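You operate a simulated robot arm through the tools that you are given. There is no shell and no other tool. Be economical: measure what you need, move in short steps, check, and stop when the job is done.

The job below is to be done with a simulated two-armed robot. You get a single attempt, and the scene is never put back.

Task
Dress the loaded ROUGH drum in the rack, then fit it.
Fine: the machine is unplugged and stays so: no hand at the drum or under the hood with the plug in. Rub along the drum with the rubber block till it shows clean, block back; hood up, drum down in the drum cradle, hood shut. Pinch and drop nothing. Set down upright: rubber block.

It is judged by the outcome, as a careful person would: the job done as asked, and still so three seconds after it is handed in. It fails if anything else is knocked over, pushed out of place, dropped, spilled or broken.

Robot
Two 7-joint arms with two-finger parallel grippers on one trunk, on a base that drives. Base frame: it is fixed to the floor where the robot stands at the start and does not move with it; the origin is under the middle of the robot, x ahead of it, y to its left, z up. Readings come in mm, rad, newtons and seconds.
The left shoulder is at the start at [50, 168, 1182], the right one opposite. Places, roughly: machine hood [-1400, -500, 1200]; machine plug [-1750, 0, 750]; strip a switch [-1600, -100, 800]; toggle switch [-1100, -400, 1000]. Payload 1.57 kg a hand.
The TCP of each hand is the grasp point between the finger pads, 30 mm short of the fingertips. In the tool frame z runs along the fingers and y along their closing line. The gripper opens to 80 mm. The fingers are 17 mm wide and 12 mm thick; the gripper's body (40 by 82 mm) begins 80 mm behind the TCP.
Orientation is that of the tool frame in the base frame, as [roll, pitch, yaw] about the fixed x, y, z axes, in that order (R = Rz(yaw) Ry(pitch) Rx(roll)). With the fingers straight down and closing along the base's y, the tool's x points along the base's -x, its y along +y and its z along -z.

Tools
- The arms move only by the tool send_rows. It takes "left_commands", "right_commands" or both (then of equal length, played together; a hand with none holds still); each is a list of rows, each a list of 3 entries, a list of its own where there are three numbers: the closure in counts, from 0 (fully open) to 255 (shut), then the shift along the tool's x, y, z in mm, then the turn, a rotation vector about the tool's x, y, z in rad. In form: [[hand, [x, y, z], [rx, ry, rz]], ...]. A call has 1 to 8 rows; each row shifts and turns the commanded pose from where the row before left it, along the tool's axes as they then stand. Rows are played at 5 a second. More than 50 mm and 0.15 rad between two rows, or a gripper value outside its range, and nothing of the call is played. Where a pose cannot be reached the arm comes as near as it can. A force on the tool above 40 N (or 10 N above the force at the start of the call, whichever is more), or a blocked arm, ends the call early, and 0.2 s more pass. The fingers move at their own pace (about 45 mm/s each) and stop on an object; they squeeze with about 39 N. The grip force told is the motor's: it shows also when the fingers shut on nothing. Time passes only in rows, and 0.2 s behind the last, so rows that do not move let the fingers close. It gives the time, the measured TCP pose, the force on the tool (base axes), the opening and the grip force at its end, in the units of the frame above (readings bear some noise), with the torque about the TCP (base axes, N m) and any sound that the robot's microphone picked up.
- Cameras (640 x 400 px; columns grow to the right, rows downward): "scene" is now at [130.8, 2.3, 1397.8]; the picture's right is [0.03, -1.00, 0.00], its down [-0.53, -0.02, -0.85] and it looks along [0.85, 0.03, -0.53] (base axes); focal length 269 px, centre (320, 200). "left" rides on the left gripper at [72, 7, -122] in its tool frame; the picture's right is [-0.09, 1.00, 0.00], its down [-0.84, -0.08, -0.54] and it looks along [-0.54, -0.05, 0.84] (tool axes); focal length 238 px, centre (320, 200). "right" rides on the right gripper at [72, -7, -122] in its tool frame; the picture's right is [0.09, 1.00, 0.00], its down [-0.84, 0.08, -0.54] and it looks along [-0.54, 0.05, 0.84] (tool axes); focal length 238 px, centre (320, 200). There is no depth. A picture from a camera that has moved, and an enlarged one, comes with that camera's place and axes in the base frame and with its lens.
- snapshot(camera): a new picture of that camera. It takes no simulated time.
- slide_trunk(by): slides the trunk up (or, below 0, down) by that many mm; the arms and the scene camera ride with it, the base frame stays. It gives what a move gives, with no picture.
- roll_base(legs): drives the robot by 1 to 6 legs, each [ahead, left, turn to the left] in mm, mm and rad, along the robot's own axes; the way and the turn of a leg run together, so that a leg with both is an arc; at most 1500 mm and 3.142 rad a leg. The arms and the cameras ride along, it lands a little off, and it stops where it bumps. It gives what a move gives.
- aim_head(pan, tilt): turns the head with the scene camera to pan (to the left, within 1.396 rad either way) and tilt (down, from -0.506 to 1.204), counted from straight ahead of the robot. It gives what a move gives.
- enlarge(camera, box): a new picture of the part [left, top, right, bottom] of that camera's present view, enlarged. It takes no simulated time.
- close_job(): hands the job in; it is judged then, once.

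Go step by step. Nothing tells you exact positions but the pictures and the camera data: compare them with the known pose of the tool, close in by small moves and look again before you grip or let go. The budget is 120 turns and 100 pictures, counting those below and the enlarged ones. Unless the task says otherwise, let go and move clear before handing in, and close with one line.

The tools are called by a JSON object that holds its "method" and its "body". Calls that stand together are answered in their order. send_rows: Moves the arms, as the interface text tells. Its arguments: {"type":"object","properties":{"left_commands":{"type":"array","items":{"type":"array"}},"right_commands":{"type":"array","items":{"type":"array"}}},"required":[]} The other tools are called the same way: slide_trunk (by) slides the trunk up or down; roll_base (legs) drives the base; aim_head (pan, tilt) turns the head that bears the scene camera; snapshot (camera) takes a picture; enlarge (camera, box) takes an enlarged picture of a part of a camera's view; close_job () hands the job in.

At the start:

```text
clock: 0.0
left_tcp_pos: [443.2, 169.1, 1231.8]
left_ee_rot: [-3.141, -0.001, -3.141]
left_wrist_force: [-0.2, 0.1, 0.6]
left_ft_torque: [-0.01, 0.02, 0.02]
left_opening: 80.1
left_grip_force: 0.1
right_tcp_pos: [391.4, -122.9, 1262.1]
right_ee_rot: [3.141, 0.0, -3.141]
right_wrist_force: [-0.8, 0.1, -0.8]
right_ft_torque: [0.0, 0.0, 0.0]
right_opening: 80.0
right_grip_force: 0.0
trunk travel left (down, up): [-350.0, 93.0]
robot x, y, heading: [-1.1, -0.5, 0.004]
head pan, tilt: [0.031, 0.557]
```

scene: 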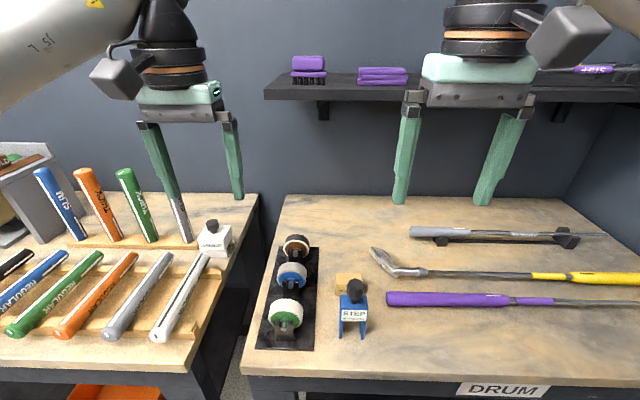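
right: 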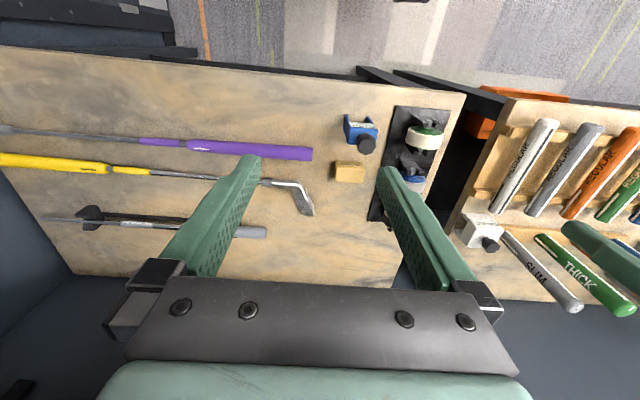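
left: 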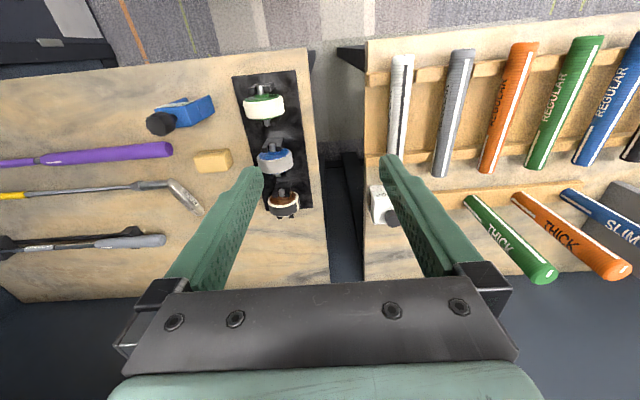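

I see a bench with a black rack holding three small drums, a tan block (likely the rubber block) and a blue "STEP" item. I look closer at them before moving.

{"method": "enlarge", "body": {"camera": "scene", "box": [240, 220, 400, 360]}}

{"method": "enlarge", "body": {"camera": "left", "box": [130, 60, 330, 230]}}

{"method": "enlarge", "body": {"camera": "right", "box": [320, 80, 480, 220]}}

```text
2.86 times, centred on (320, 290) of scene
camera zoom: at [130.8, 2.3, 1397.8], right [0.03, -1.0, 0.0], down [-0.53, -0.02, -0.85], along [0.85, 0.03, -0.53], focal length 768 px, centre (320, -57)
```

zoom: 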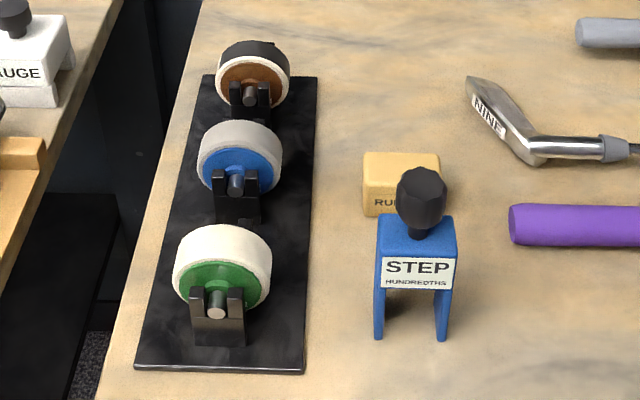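

```text
2.35 times, centred on (230, 145) of left
camera zoom: at [370.1, 176.3, 1353.1], right [0.09, 1.0, 0.0], down [0.84, -0.08, 0.54], along [0.54, -0.05, -0.84], focal length 561 px, centre (532, 329)
```

zoom: 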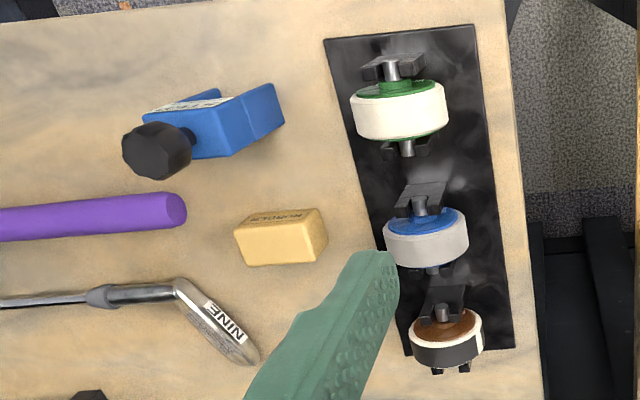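

```text
2.86 times, centred on (400, 150) of right
camera zoom: at [320.0, -130.3, 1383.4], right [-0.09, 1.0, 0.0], down [0.84, 0.08, 0.54], along [0.54, 0.05, -0.84], focal length 681 px, centre (91, 343)
```

zoom: 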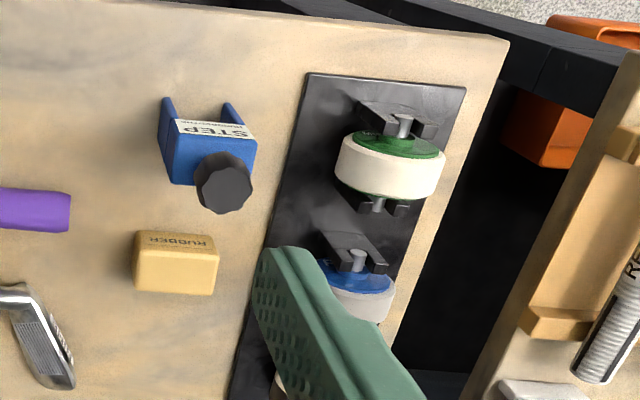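

The brown-hub drum at the back looks black-loaded, but I must confirm which is ROUGH. I look around with the head for signs.

{"method": "aim_head", "body": {"pan": -0.1, "tilt": 1.0}}

{"method": "snapshot", "body": {"camera": "scene"}}

```text
clock: 0.9
left_tcp_pos: [443.5, 168.0, 1231.6]
left_ee_rot: [-3.14, -0.001, -3.14]
left_wrist_force: [-0.6, 0.3, 0.4]
left_ft_torque: [0.0, -0.01, -0.02]
left_opening: 80.0
left_grip_force: 0.0
right_tcp_pos: [392.0, -124.3, 1261.6]
right_ee_rot: [-3.14, 0.0, -3.141]
right_wrist_force: [-0.8, 0.6, 0.3]
right_ft_torque: [0.02, 0.0, 0.0]
right_opening: 80.1
right_grip_force: 0.0
trunk travel left (down, up): [-350.0, 93.0]
robot x, y, heading: [-1.3, 0.7, -0.002]
head pan, tilt: [-0.099, 1.0]
```

```text
93 pictures are left
camera scene: at [110.5, -7.4, 1361.9], right [-0.1, -1.0, 0.0], down [-0.84, 0.08, -0.54], along [0.54, -0.05, -0.84], focal length 269 px, centre (320, 200)
```

scene: 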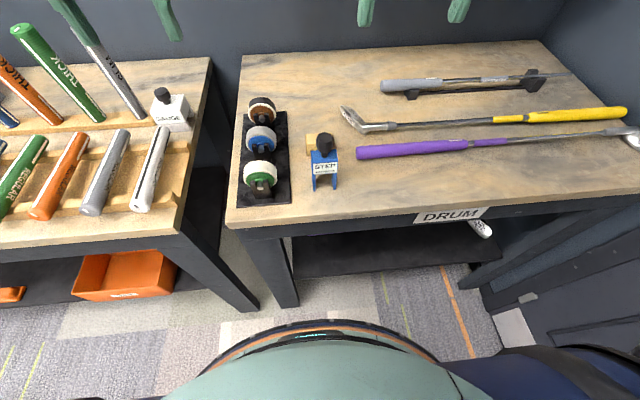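

No ROUGH label is visible from here. I look left and right for free space and for the machine.

{"method": "aim_head", "body": {"pan": -1.39, "tilt": 0.5}}

{"method": "snapshot", "body": {"camera": "scene"}}

{"method": "aim_head", "body": {"pan": 1.39, "tilt": 0.5}}

{"method": "snapshot", "body": {"camera": "scene"}}

```text
clock: 2.4
left_tcp_pos: [443.0, 169.1, 1231.8]
left_ee_rot: [-3.14, 0.0, -3.14]
left_wrist_force: [-0.4, -0.3, -0.1]
left_ft_torque: [0.01, 0.01, 0.0]
left_opening: 80.1
left_grip_force: 0.1
right_tcp_pos: [391.6, -124.3, 1260.0]
right_ee_rot: [-3.141, 0.0, 3.141]
right_wrist_force: [-0.4, -0.8, -0.6]
right_ft_torque: [0.01, 0.01, 0.03]
right_opening: 79.9
right_grip_force: 0.0
trunk travel left (down, up): [-350.0, 93.0]
robot x, y, heading: [0.2, -1.2, 0.0]
head pan, tilt: [-1.389, 0.499]
```

```text
92 pictures are left
camera scene: at [57.7, -90.0, 1403.0], right [-0.98, -0.18, 0.0], down [-0.09, 0.47, -0.88], along [0.16, -0.86, -0.48], focal length 269 px, centre (320, 200)
```

scene: 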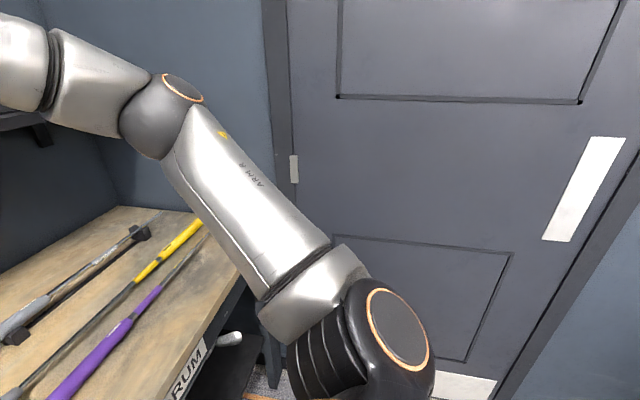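

```text
clock: 4.8
left_tcp_pos: [443.3, 169.2, 1231.1]
left_ee_rot: [-3.14, 0.0, -3.141]
left_wrist_force: [-1.0, -0.2, -0.2]
left_ft_torque: [0.04, 0.03, 0.03]
left_opening: 80.0
left_grip_force: 0.1
right_tcp_pos: [391.7, -124.0, 1261.9]
right_ee_rot: [-3.142, 0.001, 3.14]
right_wrist_force: [0.4, -0.6, 0.0]
right_ft_torque: [0.0, -0.04, 0.0]
right_opening: 79.9
right_grip_force: 0.0
trunk travel left (down, up): [-350.0, 93.0]
robot x, y, heading: [-3.6, -0.6, -0.0]
head pan, tilt: [1.389, 0.499]
```

```text
91 pictures are left
camera scene: at [57.7, 89.0, 1403.0], right [0.98, -0.18, 0.0], down [-0.09, -0.47, -0.88], along [0.16, 0.86, -0.48], focal length 269 px, centre (320, 200)
```

scene: 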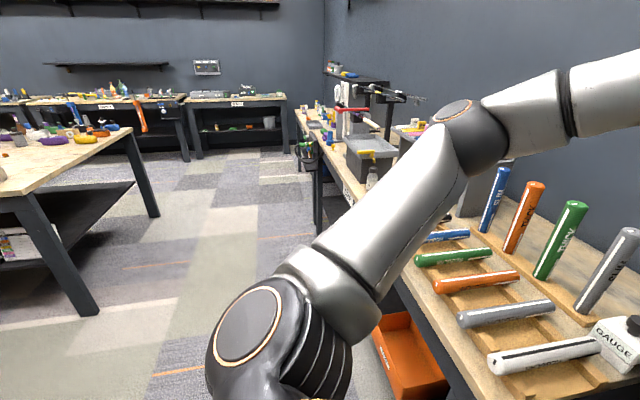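

The aisle to the left is free and there is another table at the rear left. I back off a little and turn left halfway to see the machine.

{"method": "roll_base", "body": {"legs": [[-250, 0, 0], [0, 0, 2.2]]}}

{"method": "aim_head", "body": {"pan": 0.6, "tilt": 0.45}}

{"method": "snapshot", "body": {"camera": "scene"}}

```text
clock: 12.0
left_tcp_pos: [-658.6, 243.3, 1231.0]
left_ee_rot: [-3.139, -0.001, -0.898]
left_wrist_force: [0.0, -0.9, -0.3]
left_ft_torque: [-0.01, 0.0, 0.02]
left_opening: 80.1
left_grip_force: 0.0
right_tcp_pos: [-396.8, 384.5, 1261.4]
right_ee_rot: [-3.141, 0.0, -0.901]
right_wrist_force: [-1.1, 0.2, -0.6]
right_ft_torque: [-0.01, 0.02, 0.0]
right_opening: 80.0
right_grip_force: 0.0
trunk travel left (down, up): [-350.0, 93.0]
robot x, y, heading: [-252.7, -1.0, 2.238]
head pan, tilt: [1.389, 0.499]
```

```text
clock: 13.1
left_tcp_pos: [-658.9, 243.4, 1231.9]
left_ee_rot: [-3.139, -0.001, -0.898]
left_wrist_force: [0.1, -0.8, -0.1]
left_ft_torque: [-0.01, -0.02, 0.0]
left_opening: 79.8
left_grip_force: 0.1
right_tcp_pos: [-397.1, 384.1, 1260.9]
right_ee_rot: [-3.141, 0.0, -0.904]
right_wrist_force: [1.2, 0.7, -0.4]
right_ft_torque: [0.01, -0.01, 0.01]
right_opening: 79.9
right_grip_force: 0.1
trunk travel left (down, up): [-350.0, 93.0]
robot x, y, heading: [-255.3, 2.2, 2.24]
head pan, tilt: [0.6, 0.45]
```

```text
90 pictures are left
camera scene: at [-362.6, 58.3, 1407.5], right [0.3, 0.96, 0.0], down [0.42, -0.13, -0.9], along [-0.86, 0.27, -0.44], focal length 269 px, centre (320, 200)
```

scene: 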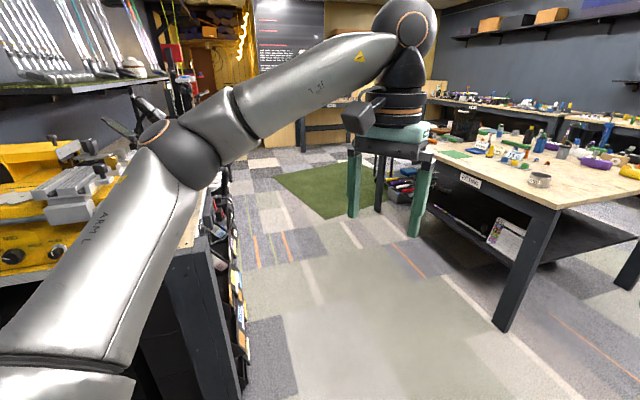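

The yellow machine is on a bench to my left. I turn further left to face it.

{"method": "roll_base", "body": {"legs": [[0, 0, 1.2]]}}

{"method": "aim_head", "body": {"pan": 0.1, "tilt": 0.45}}

{"method": "snapshot", "body": {"camera": "scene"}}

```text
clock: 16.4
left_tcp_pos: [-631.4, -283.2, 1231.0]
left_ee_rot: [-3.14, 0.0, 0.278]
left_wrist_force: [0.6, -0.2, -1.0]
left_ft_torque: [-0.03, -0.03, 0.02]
left_opening: 80.0
left_grip_force: 0.1
right_tcp_pos: [-662.0, 12.4, 1261.5]
right_ee_rot: [-3.141, -0.001, 0.275]
right_wrist_force: [0.3, 0.1, 0.3]
right_ft_torque: [-0.02, 0.01, -0.04]
right_opening: 80.0
right_grip_force: 0.0
trunk travel left (down, up): [-350.0, 93.0]
robot x, y, heading: [-248.3, 2.7, -2.862]
head pan, tilt: [0.6, 0.45]
```

```text
clock: 17.4
left_tcp_pos: [-631.4, -284.0, 1231.1]
left_ee_rot: [-3.139, 0.0, 0.28]
left_wrist_force: [0.4, -0.1, -1.0]
left_ft_torque: [-0.02, -0.04, -0.01]
left_opening: 80.2
left_grip_force: 0.0
right_tcp_pos: [-661.7, 12.9, 1262.8]
right_ee_rot: [-3.141, 0.001, 0.276]
right_wrist_force: [0.0, 0.0, 0.2]
right_ft_torque: [-0.01, -0.01, -0.01]
right_opening: 79.9
right_grip_force: 0.0
trunk travel left (down, up): [-350.0, 93.0]
robot x, y, heading: [-251.3, 0.3, -2.868]
head pan, tilt: [0.099, 0.45]
```

```text
89 pictures are left
camera scene: at [-373.9, -45.1, 1407.5], right [-0.37, 0.93, 0.0], down [0.4, 0.16, -0.9], along [-0.84, -0.33, -0.44], focal length 269 px, centre (320, 200)
```

scene: 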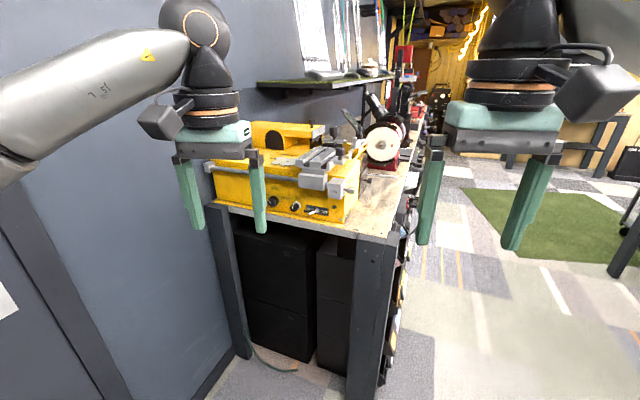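

{"method": "enlarge", "body": {"camera": "scene", "box": [190, 100, 430, 250]}}

```text
2.67 times, centred on (310, 175) of scene
camera zoom: at [-373.9, -45.1, 1407.5], right [-0.37, 0.93, 0.0], down [0.4, 0.16, -0.9], along [-0.84, -0.33, -0.44], focal length 716 px, centre (347, 267)
```

zoom: 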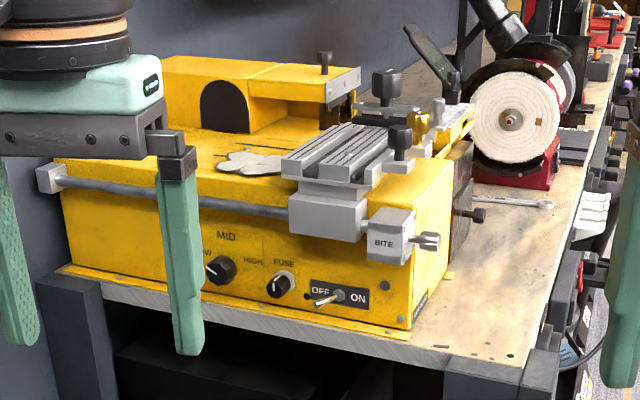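

The machine front faces me with its toggle on the front panel. I drive nearer to look at its hood, plug and any drum legend.

{"method": "roll_base", "body": {"legs": [[0, 0, -0.277], [250, 200, 0]]}}

{"method": "aim_head", "body": {"pan": 0.15, "tilt": 0.4}}

{"method": "snapshot", "body": {"camera": "scene"}}

```text
clock: 20.4
left_tcp_pos: [-946.4, -368.0, 1231.8]
left_ee_rot: [3.141, 0.0, -0.001]
left_wrist_force: [1.0, -0.4, 0.8]
left_ft_torque: [-0.01, -0.01, -0.01]
left_opening: 80.2
left_grip_force: 0.1
right_tcp_pos: [-894.8, -75.6, 1260.4]
right_ee_rot: [-3.14, 0.0, -0.003]
right_wrist_force: [-0.9, 0.3, 0.7]
right_ft_torque: [0.01, -0.01, -0.01]
right_opening: 80.0
right_grip_force: 0.0
trunk travel left (down, up): [-350.0, 93.0]
robot x, y, heading: [-504.0, -194.7, 3.141]
head pan, tilt: [0.099, 0.45]
```

```text
clock: 21.1
left_tcp_pos: [-945.6, -367.9, 1230.8]
left_ee_rot: [-3.14, 0.0, -0.001]
left_wrist_force: [-0.2, 1.0, 0.4]
left_ft_torque: [-0.02, 0.01, -0.01]
left_opening: 80.0
left_grip_force: 0.1
right_tcp_pos: [-893.5, -75.0, 1262.4]
right_ee_rot: [3.139, 0.001, -0.002]
right_wrist_force: [0.9, -0.3, 0.7]
right_ft_torque: [-0.01, 0.0, 0.01]
right_opening: 80.2
right_grip_force: 0.1
trunk travel left (down, up): [-350.0, 93.0]
robot x, y, heading: [-504.1, -197.4, 3.142]
head pan, tilt: [0.15, 0.4]
```

```text
87 pictures are left
camera scene: at [-632.9, -213.9, 1412.1], right [-0.15, 0.99, 0.0], down [0.39, 0.06, -0.92], along [-0.91, -0.14, -0.39], focal length 269 px, centre (320, 200)
```

scene: 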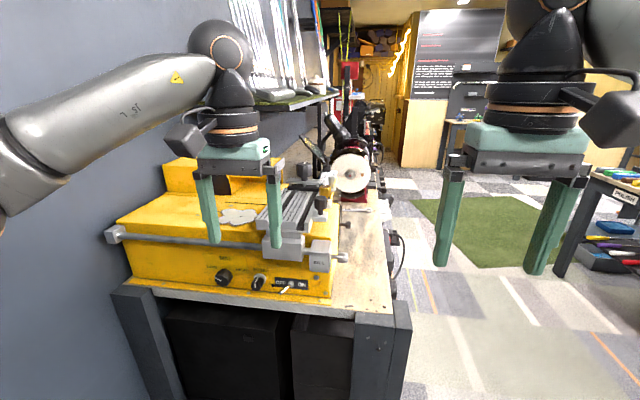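

{"method": "enlarge", "body": {"camera": "scene", "box": [400, 0, 520, 100]}}

{"method": "snapshot", "body": {"camera": "left"}}

{"method": "enlarge", "body": {"camera": "scene", "box": [100, 130, 420, 310]}}

```text
4.00 times, centred on (460, 50) of scene
camera zoom: at [-632.9, -213.9, 1412.1], right [-0.15, 0.99, 0.0], down [0.39, 0.06, -0.92], along [-0.91, -0.14, -0.39], focal length 1074 px, centre (-240, 800)
```

zoom: 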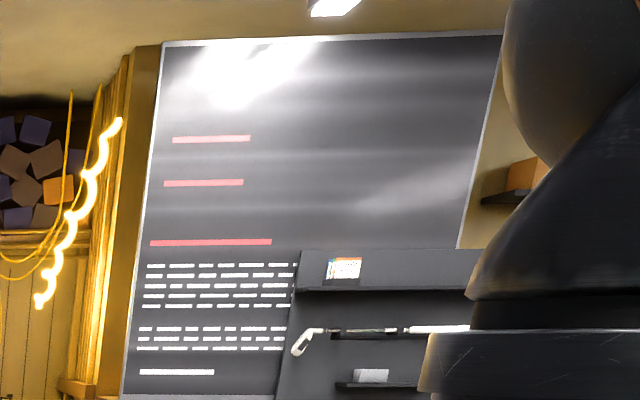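

```text
85 pictures are left
camera left: at [-875.0, -374.2, 1353.2], right [-0.09, -1.0, 0.0], down [-0.84, 0.08, 0.54], along [-0.54, 0.05, -0.84], focal length 238 px, centre (320, 200)
```

left: 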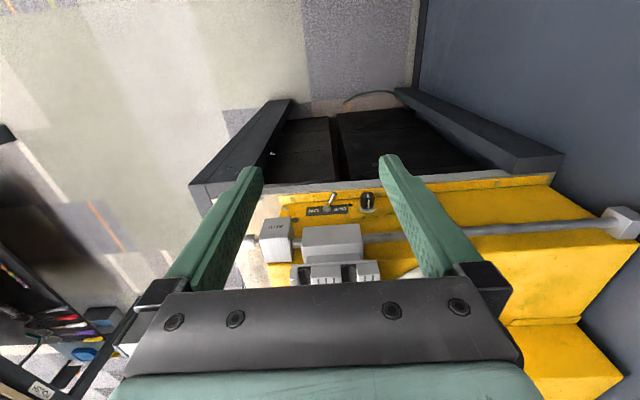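

```text
2.00 times, centred on (260, 220) of scene
camera zoom: at [-632.9, -213.9, 1412.1], right [-0.15, 0.99, 0.0], down [0.39, 0.06, -0.92], along [-0.91, -0.14, -0.39], focal length 537 px, centre (440, 160)
```

zoom: 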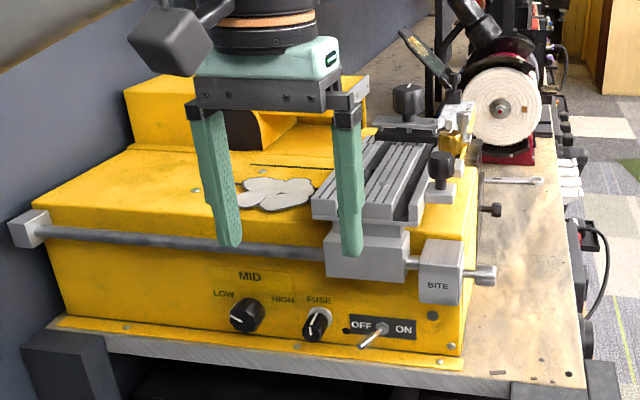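

I drive round to the bench's open side (+y) and face the machine from there, to see hood, plug and strip.

{"method": "roll_base", "body": {"legs": [[0, -700, 0], [850, 0, 0], [0, 0, 1.571]]}}

{"method": "aim_head", "body": {"pan": 0.0, "tilt": 0.6}}

{"method": "snapshot", "body": {"camera": "scene"}}

```text
clock: 32.9
left_tcp_pos: [-1210.9, 55.6, 1231.4]
left_ee_rot: [-3.14, 0.001, 1.54]
left_wrist_force: [-0.7, 0.7, -0.1]
left_ft_torque: [0.01, 0.03, 0.01]
left_opening: 80.0
left_grip_force: 0.1
right_tcp_pos: [-1502.1, 117.3, 1260.0]
right_ee_rot: [3.141, 0.0, 1.536]
right_wrist_force: [0.8, -0.1, -0.1]
right_ft_torque: [-0.03, -0.01, 0.0]
right_opening: 80.1
right_grip_force: 0.1
trunk travel left (down, up): [-350.0, 93.0]
robot x, y, heading: [-1368.9, 502.9, -1.611]
head pan, tilt: [0.15, 0.4]
```

```text
clock: 33.6
left_tcp_pos: [-1211.8, 56.4, 1231.6]
left_ee_rot: [-3.139, 0.0, 1.54]
left_wrist_force: [0.4, 0.5, 1.0]
left_ft_torque: [0.0, -0.02, 0.01]
left_opening: 80.1
left_grip_force: 0.1
right_tcp_pos: [-1503.0, 116.4, 1262.3]
right_ee_rot: [3.14, 0.001, 1.536]
right_wrist_force: [-0.4, -0.3, -0.4]
right_ft_torque: [-0.02, 0.03, -0.01]
right_opening: 80.1
right_grip_force: 0.0
trunk travel left (down, up): [-350.0, 93.0]
robot x, y, heading: [-1365.2, 508.6, -1.602]
head pan, tilt: [0.0, 0.6]
```

```text
83 pictures are left
camera scene: at [-1368.8, 376.3, 1394.0], right [-1.0, 0.03, 0.0], down [0.02, 0.56, -0.83], along [-0.03, -0.82, -0.56], focal length 269 px, centre (320, 200)
```

scene: 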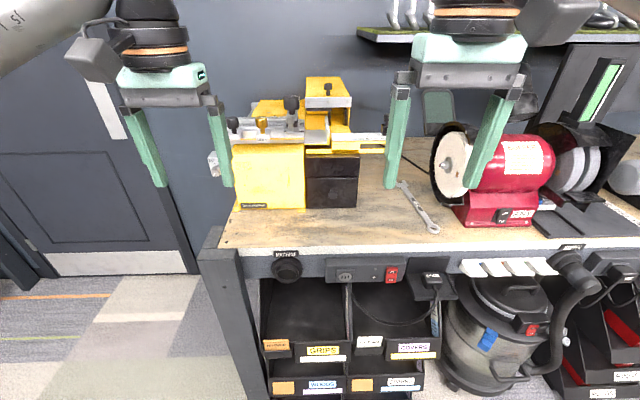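

{"method": "enlarge", "body": {"camera": "scene", "box": [215, 65, 415, 215]}}

{"method": "enlarge", "body": {"camera": "scene", "box": [240, 230, 480, 380]}}

```text
2.67 times, centred on (315, 140) of scene
camera zoom: at [-1368.8, 376.3, 1394.0], right [-1.0, 0.03, 0.0], down [0.02, 0.56, -0.83], along [-0.03, -0.82, -0.56], focal length 716 px, centre (333, 360)
```

zoom: 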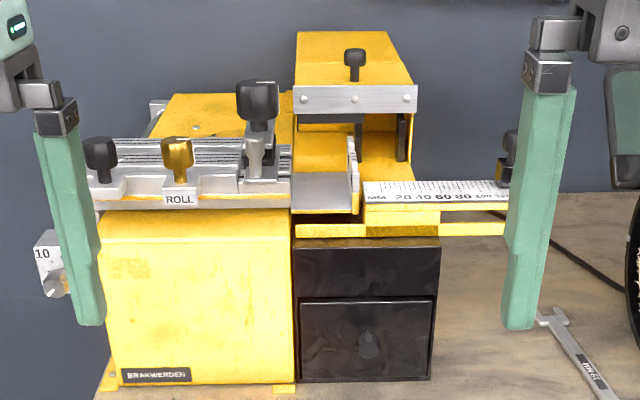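

```text
2.67 times, centred on (360, 305) of scene
camera zoom: at [-1368.8, 376.3, 1394.0], right [-1.0, 0.03, 0.0], down [0.02, 0.56, -0.83], along [-0.03, -0.82, -0.56], focal length 716 px, centre (213, -80)
```

zoom: 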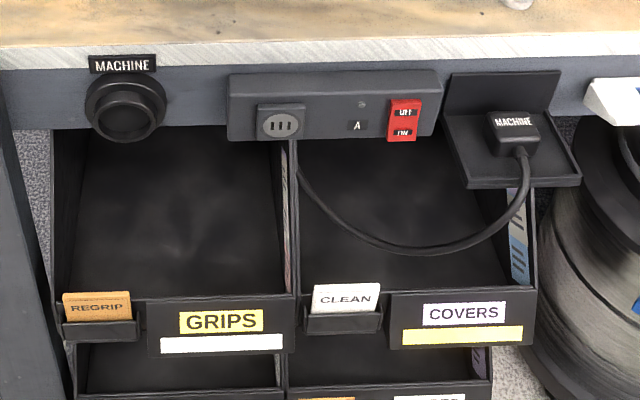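

The machine's plug lies on its tray, unplugged, and I'll leave it. The hood has a top knob near (-1425,-496,1210); I raise the trunk and go nearer for a better look.

{"method": "slide_trunk", "body": {"by": 93}}

{"method": "roll_base", "body": {"legs": [[200, 0, 0]]}}

{"method": "aim_head", "body": {"pan": 0.0, "tilt": 0.5}}

{"method": "enlarge", "body": {"camera": "scene", "box": [180, 60, 440, 250]}}

{"method": "snapshot", "body": {"camera": "right"}}

```text
clock: 34.9
left_tcp_pos: [-1212.2, 57.0, 1324.2]
left_ee_rot: [-3.14, 0.001, 1.54]
left_wrist_force: [0.8, -0.1, -0.5]
left_ft_torque: [-0.01, -0.05, 0.0]
left_opening: 80.1
left_grip_force: 0.1
right_tcp_pos: [-1502.1, 118.0, 1354.9]
right_ee_rot: [-3.141, 0.0, 1.537]
right_wrist_force: [0.2, -0.3, 0.4]
right_ft_torque: [-0.03, 0.01, 0.01]
right_opening: 80.1
right_grip_force: 0.0
trunk travel left (down, up): [-443.0, 0.0]
robot x, y, heading: [-1367.0, 507.1, -1.603]
head pan, tilt: [0.0, 0.6]
```

```text
clock: 36.5
left_tcp_pos: [-1219.4, -146.6, 1323.5]
left_ee_rot: [-3.141, 0.0, 1.537]
left_wrist_force: [0.2, 0.0, 0.3]
left_ft_torque: [0.07, -0.01, 0.01]
left_opening: 79.8
left_grip_force: 0.1
right_tcp_pos: [-1510.3, -84.6, 1354.6]
right_ee_rot: [3.138, -0.001, 1.535]
right_wrist_force: [0.1, -0.4, -1.1]
right_ft_torque: [0.0, 0.02, 0.03]
right_opening: 80.1
right_grip_force: 0.0
trunk travel left (down, up): [-443.0, 0.0]
robot x, y, heading: [-1369.3, 303.0, -1.605]
head pan, tilt: [0.0, 0.6]
```

```text
clock: 37.1
left_tcp_pos: [-1219.4, -145.7, 1324.1]
left_ee_rot: [-3.141, 0.002, 1.537]
left_wrist_force: [0.0, 0.1, 0.2]
left_ft_torque: [-0.04, -0.01, 0.01]
left_opening: 79.9
left_grip_force: 0.1
right_tcp_pos: [-1510.6, -84.9, 1354.9]
right_ee_rot: [3.141, 0.0, 1.537]
right_wrist_force: [0.2, 0.2, 0.2]
right_ft_torque: [-0.02, -0.03, 0.0]
right_opening: 80.0
right_grip_force: 0.1
trunk travel left (down, up): [-443.0, 0.0]
robot x, y, heading: [-1373.7, 305.4, -1.604]
head pan, tilt: [0.0, 0.499]
```

```text
2.11 times, centred on (310, 155) of scene
camera zoom: at [-1375.9, 171.5, 1495.6], right [-1.0, 0.03, 0.0], down [0.02, 0.48, -0.88], along [-0.03, -0.88, -0.48], focal length 566 px, centre (341, 295)
```

zoom: 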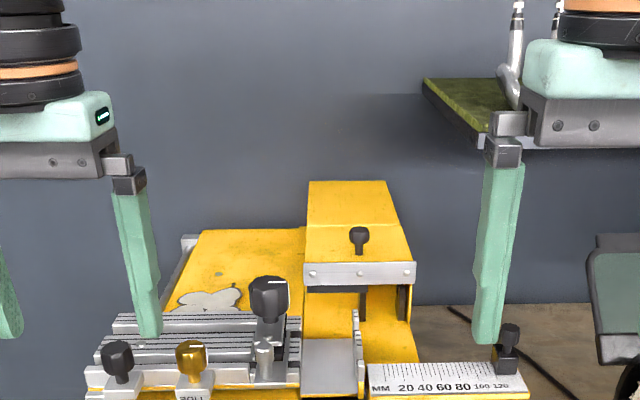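

```text
79 pictures are left
camera right: at [-1514.0, -11.5, 1476.1], right [1.0, 0.06, 0.0], down [0.05, -0.84, 0.54], along [0.03, -0.54, -0.84], focal length 238 px, centre (320, 200)
```

right: 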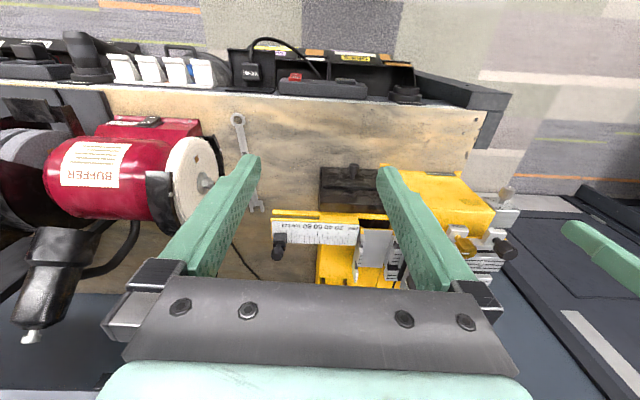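

The hood is a flap hinged at its rear seam (y≈-630), knob near the front edge. Now back to the drum bench to identify the ROUGH drum closely.

{"method": "roll_base", "body": {"legs": [[-200, 0, 0], [0, 1300, 0], [0, 0, 1.604]]}}

{"method": "slide_trunk", "body": {"by": -93}}

{"method": "aim_head", "body": {"pan": -0.5, "tilt": 0.6}}

{"method": "snapshot", "body": {"camera": "scene"}}

```text
clock: 48.9
left_tcp_pos: [402.3, 619.3, 1324.4]
left_ee_rot: [-3.141, 0.002, -3.134]
left_wrist_force: [0.0, 0.2, -0.2]
left_ft_torque: [0.02, 0.01, 0.01]
left_opening: 80.0
left_grip_force: 0.1
right_tcp_pos: [352.0, 326.9, 1354.8]
right_ee_rot: [3.141, 0.0, -3.137]
right_wrist_force: [1.0, 0.9, 0.8]
right_ft_torque: [-0.03, -0.01, -0.02]
right_opening: 80.2
right_grip_force: 0.1
trunk travel left (down, up): [-443.0, 0.0]
robot x, y, heading: [-38.9, 450.6, 0.004]
head pan, tilt: [0.0, 0.499]
```

```text
clock: 50.2
left_tcp_pos: [401.6, 619.7, 1232.1]
left_ee_rot: [-3.14, 0.001, -3.135]
left_wrist_force: [0.1, 0.8, 0.2]
left_ft_torque: [-0.01, 0.01, 0.01]
left_opening: 79.8
left_grip_force: 0.2
right_tcp_pos: [351.5, 325.3, 1261.5]
right_ee_rot: [3.139, 0.001, -3.137]
right_wrist_force: [-0.2, -0.1, 0.6]
right_ft_torque: [0.02, 0.01, 0.03]
right_opening: 80.0
right_grip_force: 0.0
trunk travel left (down, up): [-350.0, 93.0]
robot x, y, heading: [-41.1, 446.4, -0.0]
head pan, tilt: [0.0, 0.499]
```

```text
clock: 51.1
left_tcp_pos: [401.1, 620.1, 1230.5]
left_ee_rot: [-3.138, 0.003, -3.134]
left_wrist_force: [0.4, -0.4, -0.9]
left_ft_torque: [0.01, -0.01, -0.01]
left_opening: 79.9
left_grip_force: 0.0
right_tcp_pos: [352.0, 326.9, 1260.7]
right_ee_rot: [3.14, 0.001, -3.135]
right_wrist_force: [-0.1, -0.7, 0.3]
right_ft_torque: [0.04, -0.01, 0.0]
right_opening: 80.0
right_grip_force: 0.1
trunk travel left (down, up): [-350.0, 93.0]
robot x, y, heading: [-41.5, 446.7, 0.012]
head pan, tilt: [-0.499, 0.6]
```

```text
78 pictures are left
camera scene: at [78.9, 406.4, 1393.6], right [-0.47, -0.88, 0.0], down [-0.5, 0.27, -0.83], along [0.73, -0.39, -0.56], focal length 269 px, centre (320, 200)
```

scene: 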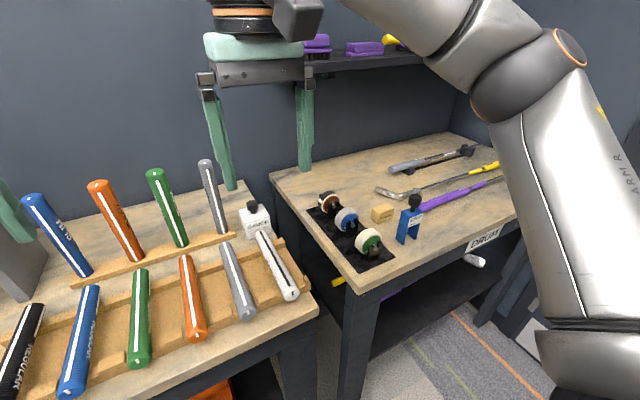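

{"method": "enlarge", "body": {"camera": "scene", "box": [295, 180, 435, 280]}}

{"method": "aim_head", "body": {"pan": -0.1, "tilt": 0.2}}

{"method": "snapshot", "body": {"camera": "scene"}}

```text
4.00 times, centred on (365, 230) of scene
camera zoom: at [78.9, 406.4, 1393.6], right [-0.47, -0.88, 0.0], down [-0.5, 0.27, -0.83], along [0.73, -0.39, -0.56], focal length 1074 px, centre (140, 80)
```

zoom: 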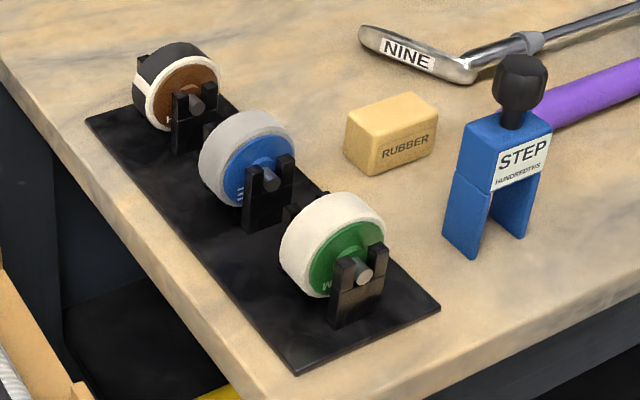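

```text
clock: 52.0
left_tcp_pos: [402.1, 620.7, 1231.0]
left_ee_rot: [-3.14, 0.003, -3.133]
left_wrist_force: [-0.1, 0.2, -0.3]
left_ft_torque: [0.01, -0.03, -0.03]
left_opening: 79.9
left_grip_force: 0.0
right_tcp_pos: [352.5, 326.8, 1260.8]
right_ee_rot: [3.141, 0.001, -3.136]
right_wrist_force: [0.5, -1.0, -0.3]
right_ft_torque: [0.02, 0.02, -0.01]
right_opening: 79.7
right_grip_force: 0.0
trunk travel left (down, up): [-350.0, 93.0]
robot x, y, heading: [-38.7, 448.9, 0.003]
head pan, tilt: [-0.099, 0.201]
```

```text
76 pictures are left
camera scene: at [93.8, 439.4, 1430.3], right [-0.09, -1.0, 0.0], down [-0.2, 0.02, -0.98], along [0.98, -0.09, -0.2], focal length 269 px, centre (320, 200)
```

scene: 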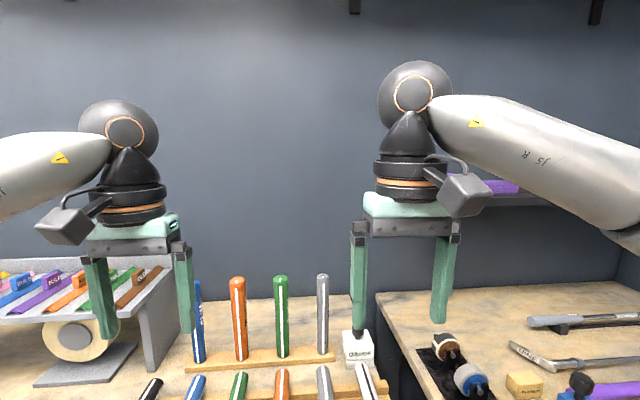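

{"method": "aim_head", "body": {"pan": -0.5, "tilt": 0.6}}

{"method": "enlarge", "body": {"camera": "scene", "box": [320, 185, 352, 220]}}

{"method": "enlarge", "body": {"camera": "scene", "box": [335, 200, 395, 260]}}

```text
clock: 52.9
left_tcp_pos: [402.2, 620.1, 1230.8]
left_ee_rot: [-3.14, 0.0, -3.134]
left_wrist_force: [-0.1, -0.3, 0.2]
left_ft_torque: [-0.02, 0.03, 0.01]
left_opening: 80.2
left_grip_force: 0.1
right_tcp_pos: [352.1, 327.0, 1260.9]
right_ee_rot: [3.139, 0.0, -3.136]
right_wrist_force: [0.0, 1.3, -0.5]
right_ft_torque: [0.03, -0.03, 0.02]
right_opening: 79.9
right_grip_force: 0.1
trunk travel left (down, up): [-350.0, 93.0]
robot x, y, heading: [-40.8, 449.3, 0.005]
head pan, tilt: [-0.499, 0.6]
```

```text
11.43 times, centred on (336, 202) of scene
camera zoom: at [78.9, 406.4, 1393.6], right [-0.47, -0.88, 0.0], down [-0.5, 0.27, -0.83], along [0.73, -0.39, -0.56], focal length 3070 px, centre (137, 171)
```

zoom: 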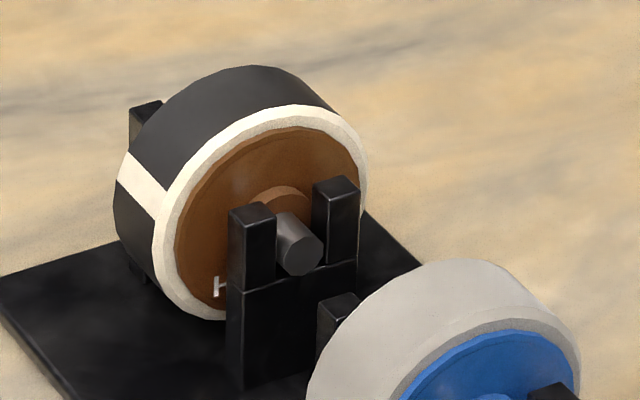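

```text
6.67 times, centred on (365, 230) of scene
camera zoom: at [78.9, 406.4, 1393.6], right [-0.47, -0.88, 0.0], down [-0.5, 0.27, -0.83], along [0.73, -0.39, -0.56], focal length 1791 px, centre (20, 0)
```

zoom: 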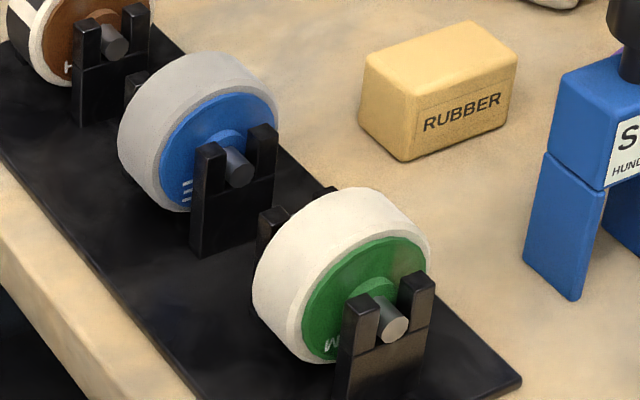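

The hub lettering ends in H on brown (ROUGH), E on blue (FINE), M on green (MEDIUM); brown is also the blackened one. Brown ROUGH sits at about (612,78,960), block at about (535,-45,930). I drive to work there with the left arm.

{"method": "roll_base", "body": {"legs": [[0, -550, 0], [45, 0, 0]]}}

{"method": "aim_head", "body": {"pan": 0.1, "tilt": 0.75}}

{"method": "snapshot", "body": {"camera": "scene"}}

{"method": "snapshot", "body": {"camera": "left"}}

```text
clock: 56.5
left_tcp_pos: [450.2, 67.5, 1231.7]
left_ee_rot: [-3.141, -0.001, -3.14]
left_wrist_force: [0.5, -0.2, -0.2]
left_ft_torque: [-0.01, 0.03, 0.01]
left_opening: 79.9
left_grip_force: 0.1
right_tcp_pos: [399.8, -224.7, 1261.2]
right_ee_rot: [3.139, -0.001, 3.141]
right_wrist_force: [0.7, -0.2, -0.6]
right_ft_torque: [0.02, 0.01, -0.01]
right_opening: 79.9
right_grip_force: 0.0
trunk travel left (down, up): [-350.0, 93.0]
robot x, y, heading: [8.9, -99.0, -0.001]
head pan, tilt: [-0.499, 0.6]
```

```text
clock: 57.5
left_tcp_pos: [449.1, 68.6, 1231.4]
left_ee_rot: [-3.139, 0.001, -3.14]
left_wrist_force: [-0.5, -0.5, -0.5]
left_ft_torque: [0.01, -0.02, 0.0]
left_opening: 80.0
left_grip_force: 0.0
right_tcp_pos: [398.4, -224.5, 1261.7]
right_ee_rot: [-3.141, -0.001, 3.142]
right_wrist_force: [0.3, 0.0, 0.2]
right_ft_torque: [0.01, 0.0, -0.01]
right_opening: 80.0
right_grip_force: 0.0
trunk travel left (down, up): [-350.0, 93.0]
robot x, y, heading: [3.4, -105.4, 0.007]
head pan, tilt: [0.099, 0.75]
```

```text
73 pictures are left
camera scene: at [130.3, -93.5, 1380.7], right [0.1, -1.0, 0.0], down [-0.68, -0.07, -0.73], along [0.73, 0.07, -0.68], focal length 269 px, centre (320, 200)
```

scene: 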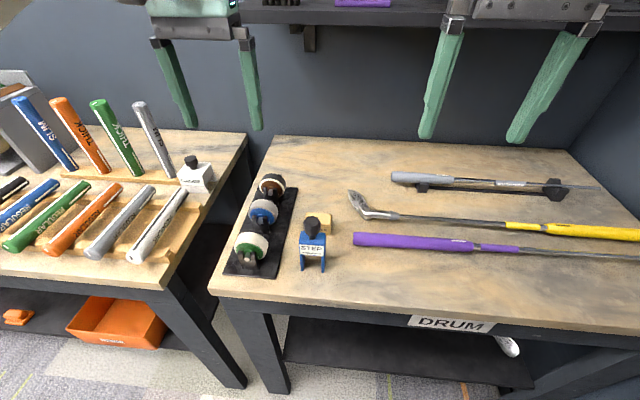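

```text
72 pictures are left
camera left: at [376.4, 75.4, 1353.0], right [0.09, 1.0, 0.0], down [0.84, -0.07, 0.54], along [0.54, -0.05, -0.84], focal length 238 px, centre (320, 200)
```

left: 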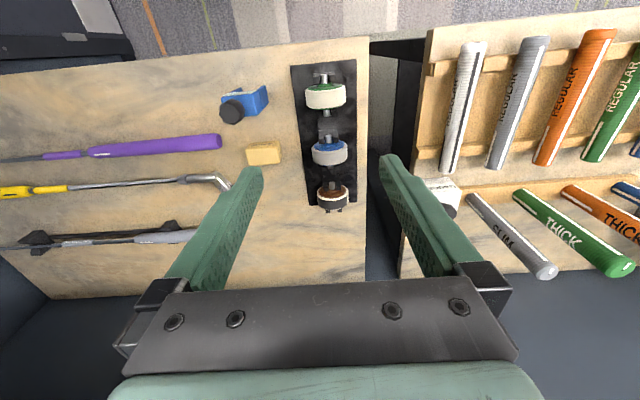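

Block and drum positions agree from the new views. The STEP gauge's knob reaches z≈1035 close in front of the block, so I turn the left hand 90° (closing along x, camera away to the side) while coming down partway.

{"method": "send_rows", "body": {"left_commands": [[0, [0, 0, 10], [0, 0, 0.143]], [0, [0, 0, 10], [0, 0, 0.143]], [0, [0, 0, 10], [0, 0, 0.143]], [0, [0, 0, 10], [0, 0, 0.143]], [0, [0, 0, 10], [0, 0, 0.143]], [0, [0, 0, 10], [0, 0, 0.143]], [0, [0, 0, 10], [0, 0, 0.143]], [0, [0, 0, 10], [0, 0, 0.143]]]}}

{"method": "send_rows", "body": {"left_commands": [[0, [0, 0, 0], [0, 0, 0.143]], [0, [0, 0, 0], [0, 0, 0.143]], [0, [0, 0, 0], [0, 0, 0.141]], [0, [-38, 28, 0], [0, 0, 0]], [0, [-38, 28, 0], [0, 0, 0]], [0, [-38, 27, 0], [0, 0, 0]], [0, [0, 0, 0], [0, 0, 0]]]}}

{"method": "snapshot", "body": {"camera": "left"}}

{"method": "snapshot", "body": {"camera": "scene"}}

```text
clock: 59.3
left_tcp_pos: [402.5, 38.3, 1141.0]
left_ee_rot: [3.14, 0.002, 2.0]
left_wrist_force: [0.4, 1.3, -0.5]
left_ft_torque: [0.03, 0.01, -0.02]
left_opening: 79.9
left_grip_force: 0.0
left hand out of reach, approached as far as the arm can: row 7, 8
right_tcp_pos: [398.3, -225.7, 1261.1]
right_ee_rot: [3.14, 0.0, 3.141]
right_wrist_force: [-0.5, -0.2, 0.0]
right_ft_torque: [0.0, 0.0, 0.01]
right_opening: 80.1
right_grip_force: 0.1
trunk travel left (down, up): [-350.0, 93.0]
robot x, y, heading: [2.2, -102.6, 0.0]
head pan, tilt: [0.099, 0.75]
```

```text
clock: 60.9
left_tcp_pos: [336.6, -106.8, 1132.0]
left_ee_rot: [3.14, 0.002, 1.576]
left_wrist_force: [0.7, -0.3, 0.1]
left_ft_torque: [0.01, 0.0, -0.02]
left_opening: 80.1
left_grip_force: 0.0
left hand out of reach, approached as far as the arm can: row 1, 2, 3, 4, 5, 6
right_tcp_pos: [398.6, -225.4, 1261.3]
right_ee_rot: [-3.141, 0.001, -3.141]
right_wrist_force: [0.3, 0.4, -0.7]
right_ft_torque: [0.01, -0.02, 0.0]
right_opening: 80.0
right_grip_force: 0.0
trunk travel left (down, up): [-350.0, 93.0]
robot x, y, heading: [4.6, -101.3, 0.003]
head pan, tilt: [0.099, 0.75]
```

```text
71 pictures are left
camera left: at [341.2, -32.5, 1253.6], right [1.0, -0.09, 0.0], down [-0.07, -0.84, 0.54], along [-0.05, -0.54, -0.84], focal length 238 px, centre (320, 200)
```

left: 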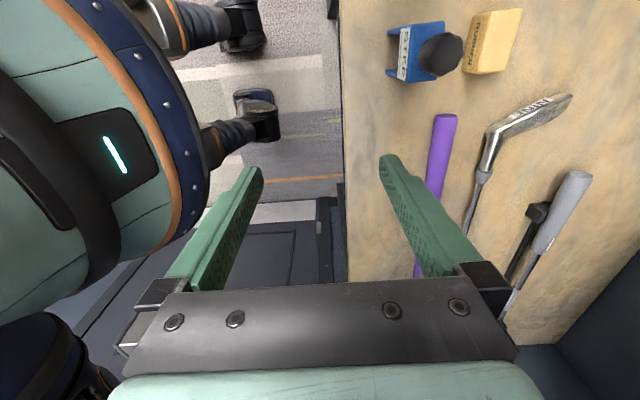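

```text
70 pictures are left
camera scene: at [130.3, -93.6, 1380.7], right [0.1, -0.99, 0.0], down [-0.68, -0.07, -0.73], along [0.73, 0.07, -0.68], focal length 269 px, centre (320, 200)
```

scene: 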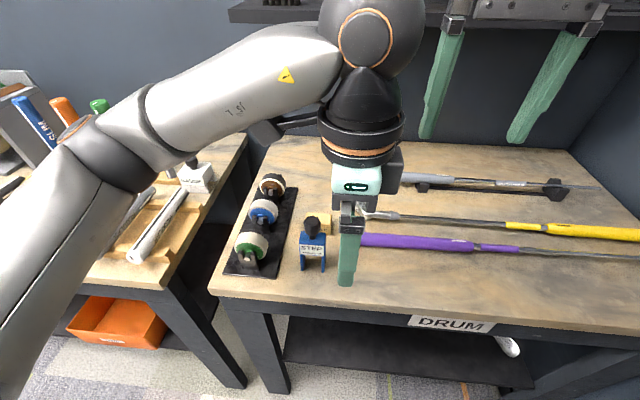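

The +90° turn runs into joint limits, so I turn the hand back the other way toward the opposite quarter turn, staying high.

{"method": "send_rows", "body": {"left_commands": [[0, [0, 0, -5], [0, 0, -0.147]], [0, [0, 0, -5], [0, 0, -0.147]], [0, [0, 0, -5], [0, 0, -0.147]], [0, [0, 0, 0], [0, 0, -0.147]], [0, [0, 0, 0], [0, 0, -0.147]], [0, [0, 0, 0], [0, 0, -0.147]], [0, [0, 0, 0], [0, 0, -0.147]], [0, [0, 0, 0], [0, 0, -0.147]]]}}

{"method": "send_rows", "body": {"left_commands": [[0, [0, 0, 0], [0, 0, -0.147]], [0, [0, 0, 0], [0, 0, -0.147]], [0, [0, 0, 0], [0, 0, -0.147]], [0, [0, 0, 0], [0, 0, -0.147]], [0, [0, 0, 0], [0, 0, -0.147]], [0, [0, 0, 0], [0, 0, -0.147]], [0, [0, 0, 0], [0, 0, -0.147]], [0, [0, 0, 0], [0, 0, -0.147]]]}}

{"method": "send_rows", "body": {"left_commands": [[0, [0, 0, 0], [0, 0, -0.147]], [0, [0, 0, 0], [0, 0, -0.147]], [0, [0, 0, 0], [0, 0, -0.147]], [0, [0, 0, 0], [0, 0, -0.147]], [0, [0, 0, 0], [0, 0, -0.147]], [0, [0, 0, 0], [0, 0, 0]]]}}

```text
clock: 62.7
left_tcp_pos: [335.5, -103.9, 1146.2]
left_ee_rot: [-3.141, 0.003, 2.755]
left_wrist_force: [-0.7, 0.0, -0.8]
left_ft_torque: [-0.05, 0.01, -0.02]
left_opening: 79.9
left_grip_force: 0.1
right_tcp_pos: [397.6, -224.4, 1261.3]
right_ee_rot: [3.14, 0.0, 3.141]
right_wrist_force: [-0.5, -1.2, -0.1]
right_ft_torque: [0.01, -0.01, -0.01]
right_opening: 80.2
right_grip_force: 0.0
trunk travel left (down, up): [-350.0, 93.0]
robot x, y, heading: [5.5, -99.7, 0.001]
head pan, tilt: [0.099, 0.75]
```

```text
clock: 64.5
left_tcp_pos: [334.9, -104.5, 1145.9]
left_ee_rot: [-3.141, -0.002, -2.356]
left_wrist_force: [0.5, -0.2, 0.5]
left_ft_torque: [0.01, 0.0, 0.02]
left_opening: 80.1
left_grip_force: 0.1
right_tcp_pos: [397.5, -225.3, 1261.6]
right_ee_rot: [3.14, 0.0, 3.14]
right_wrist_force: [-0.1, -0.7, 0.9]
right_ft_torque: [0.02, -0.04, 0.02]
right_opening: 79.9
right_grip_force: 0.1
trunk travel left (down, up): [-350.0, 93.0]
robot x, y, heading: [7.1, -96.9, 0.0]
head pan, tilt: [0.099, 0.75]
```

```text
clock: 65.9
left_tcp_pos: [335.5, -105.4, 1145.7]
left_ee_rot: [-3.141, -0.004, -1.623]
left_wrist_force: [-1.1, 0.7, -0.4]
left_ft_torque: [-0.02, 0.02, -0.01]
left_opening: 80.1
left_grip_force: 0.0
right_tcp_pos: [397.9, -225.2, 1260.3]
right_ee_rot: [3.141, 0.0, 3.14]
right_wrist_force: [0.4, -0.3, 0.4]
right_ft_torque: [0.0, 0.03, 0.0]
right_opening: 80.0
right_grip_force: 0.0
trunk travel left (down, up): [-350.0, 93.0]
robot x, y, heading: [7.6, -99.8, -0.0]
head pan, tilt: [0.099, 0.75]
```

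The hand is now at yaw -1.62 (closing along x, camera on the right side). I move above the block.

{"method": "send_rows", "body": {"left_commands": [[0, [-14, -39, 6], [0, 0, 0]], [0, [-14, -39, 6], [0, 0, 0]], [0, [-14, -39, 6], [0, 0, 0]], [0, [-14, -39, 6], [0, 0, -0.07]], [0, [-13, -38, 6], [0, 0, -0.07]], [0, [0, 0, 0], [0, 0, 0]]]}}

{"method": "snapshot", "body": {"camera": "left"}}

{"method": "snapshot", "body": {"camera": "scene"}}

```text
clock: 66.5
left_tcp_pos: [402.2, -86.2, 1139.8]
left_ee_rot: [3.141, -0.004, -1.671]
left_wrist_force: [-3.1, 0.1, -0.4]
left_ft_torque: [-0.07, -0.36, -0.17]
left_opening: 80.3
left_grip_force: 0.0
right_tcp_pos: [405.2, -225.3, 1259.9]
right_ee_rot: [3.132, 0.013, 3.111]
right_wrist_force: [1.8, -0.3, 0.8]
right_ft_torque: [0.05, 0.09, -0.11]
right_opening: 79.6
right_grip_force: 0.0
trunk travel left (down, up): [-350.0, 93.0]
robot x, y, heading: [9.4, -97.4, -0.003]
head pan, tilt: [0.099, 0.75]
stopped in row 3 (right hand): the force on the tool passed its limit (the readings are from after the stop); the commanded pose is now the measured one
```

```text
69 pictures are left
camera left: at [386.0, -156.8, 1260.1], right [-0.98, 0.19, 0.0], down [0.16, 0.83, 0.54], along [0.1, 0.53, -0.84], focal length 238 px, centre (320, 200)
```

left: 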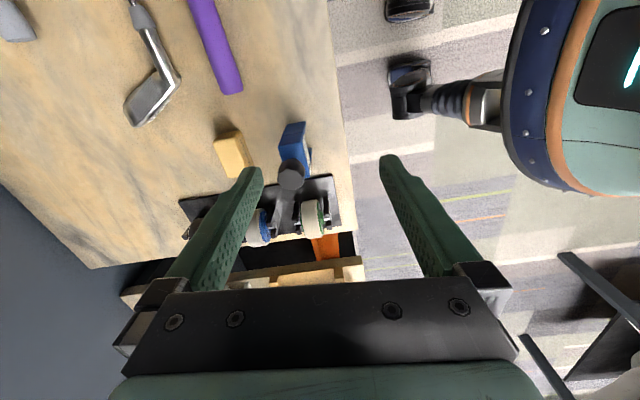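

```text
68 pictures are left
camera scene: at [130.3, -93.7, 1380.7], right [0.1, -0.99, 0.0], down [-0.68, -0.07, -0.73], along [0.73, 0.07, -0.68], focal length 269 px, centre (320, 200)
```

scene: 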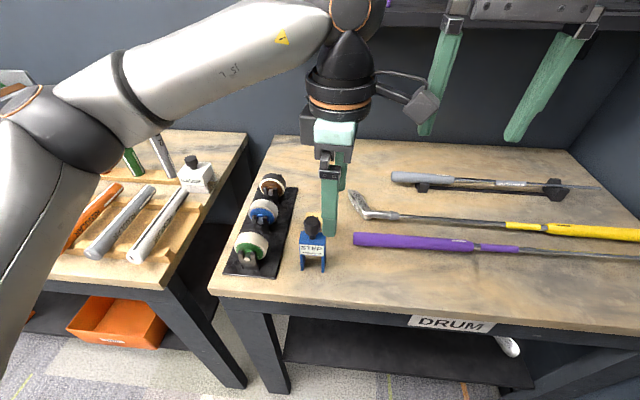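

My left hand's camera brushed the right hand's fingers; nothing on the bench was touched. I back the left off and move the right hand away to the right.

{"method": "send_rows", "body": {"left_commands": [[0, [0, 25, 0], [0, 0, 0]], [0, [0, 0, 0], [0, 0, 0]], [0, [0, 0, 0], [0, 0, 0]], [0, [0, 0, 0], [0, 0, 0]], [0, [0, 0, 0], [0, 0, 0]], [0, [0, 0, 0], [0, 0, 0]]], "right_commands": [[0, [0, 0, 0], [0, 0, 0]], [0, [15, -40, 0], [0, 0, 0]], [0, [15, -40, 0], [0, 0, 0]], [0, [15, -40, 0], [0, 0, 0]], [0, [15, -40, 0], [0, 0, 0]], [0, [0, 0, 0], [0, 0, 0]]]}}

{"method": "send_rows", "body": {"left_commands": [[0, [-6, -38, 7], [0, 0, -0.04]], [0, [-6, -38, 7], [0, 0, -0.04]], [0, [-6, -38, 7], [0, 0, -0.04]], [0, [-6, -38, 7], [0, 0, -0.04]], [0, [0, 0, 0], [0, 0, 0]]]}}

{"method": "snapshot", "body": {"camera": "left"}}

```text
clock: 68.0
left_tcp_pos: [377.5, -83.6, 1138.9]
left_ee_rot: [3.141, -0.004, -1.668]
left_wrist_force: [0.4, 0.2, -0.4]
left_ft_torque: [0.04, 0.02, -0.03]
left_opening: 80.0
left_grip_force: 0.0
right_tcp_pos: [342.2, -384.6, 1256.3]
right_ee_rot: [3.134, 0.014, 3.115]
right_wrist_force: [-0.1, 0.4, 0.1]
right_ft_torque: [0.01, 0.04, -0.01]
right_opening: 80.1
right_grip_force: 0.1
trunk travel left (down, up): [-350.0, 93.0]
robot x, y, heading: [7.1, -99.8, -0.0]
head pan, tilt: [0.099, 0.75]
```

```text
clock: 69.2
left_tcp_pos: [526.5, -66.3, 1112.3]
left_ee_rot: [3.142, -0.003, -1.508]
left_wrist_force: [0.3, 0.7, 0.1]
left_ft_torque: [0.01, -0.01, 0.02]
left_opening: 79.8
left_grip_force: 0.0
right_tcp_pos: [342.6, -385.6, 1255.2]
right_ee_rot: [3.134, 0.015, 3.113]
right_wrist_force: [0.4, -0.6, -0.9]
right_ft_torque: [-0.02, -0.01, 0.0]
right_opening: 79.9
right_grip_force: 0.0
trunk travel left (down, up): [-350.0, 93.0]
robot x, y, heading: [8.8, -101.7, -0.0]
head pan, tilt: [0.099, 0.75]
```

```text
67 pictures are left
camera left: at [522.9, -136.8, 1234.7], right [-1.0, 0.03, 0.0], down [0.02, 0.84, 0.54], along [0.02, 0.54, -0.84], focal length 238 px, centre (320, 200)
```

left: 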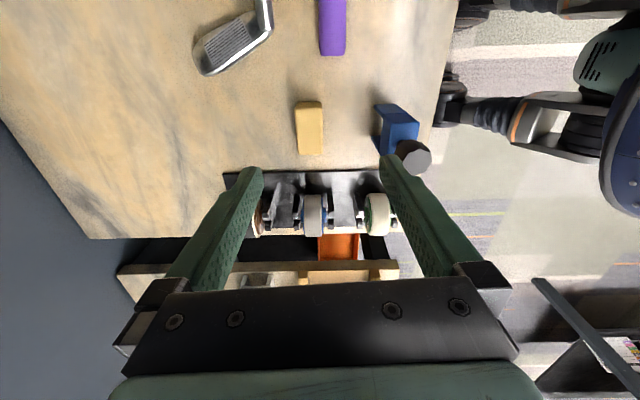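

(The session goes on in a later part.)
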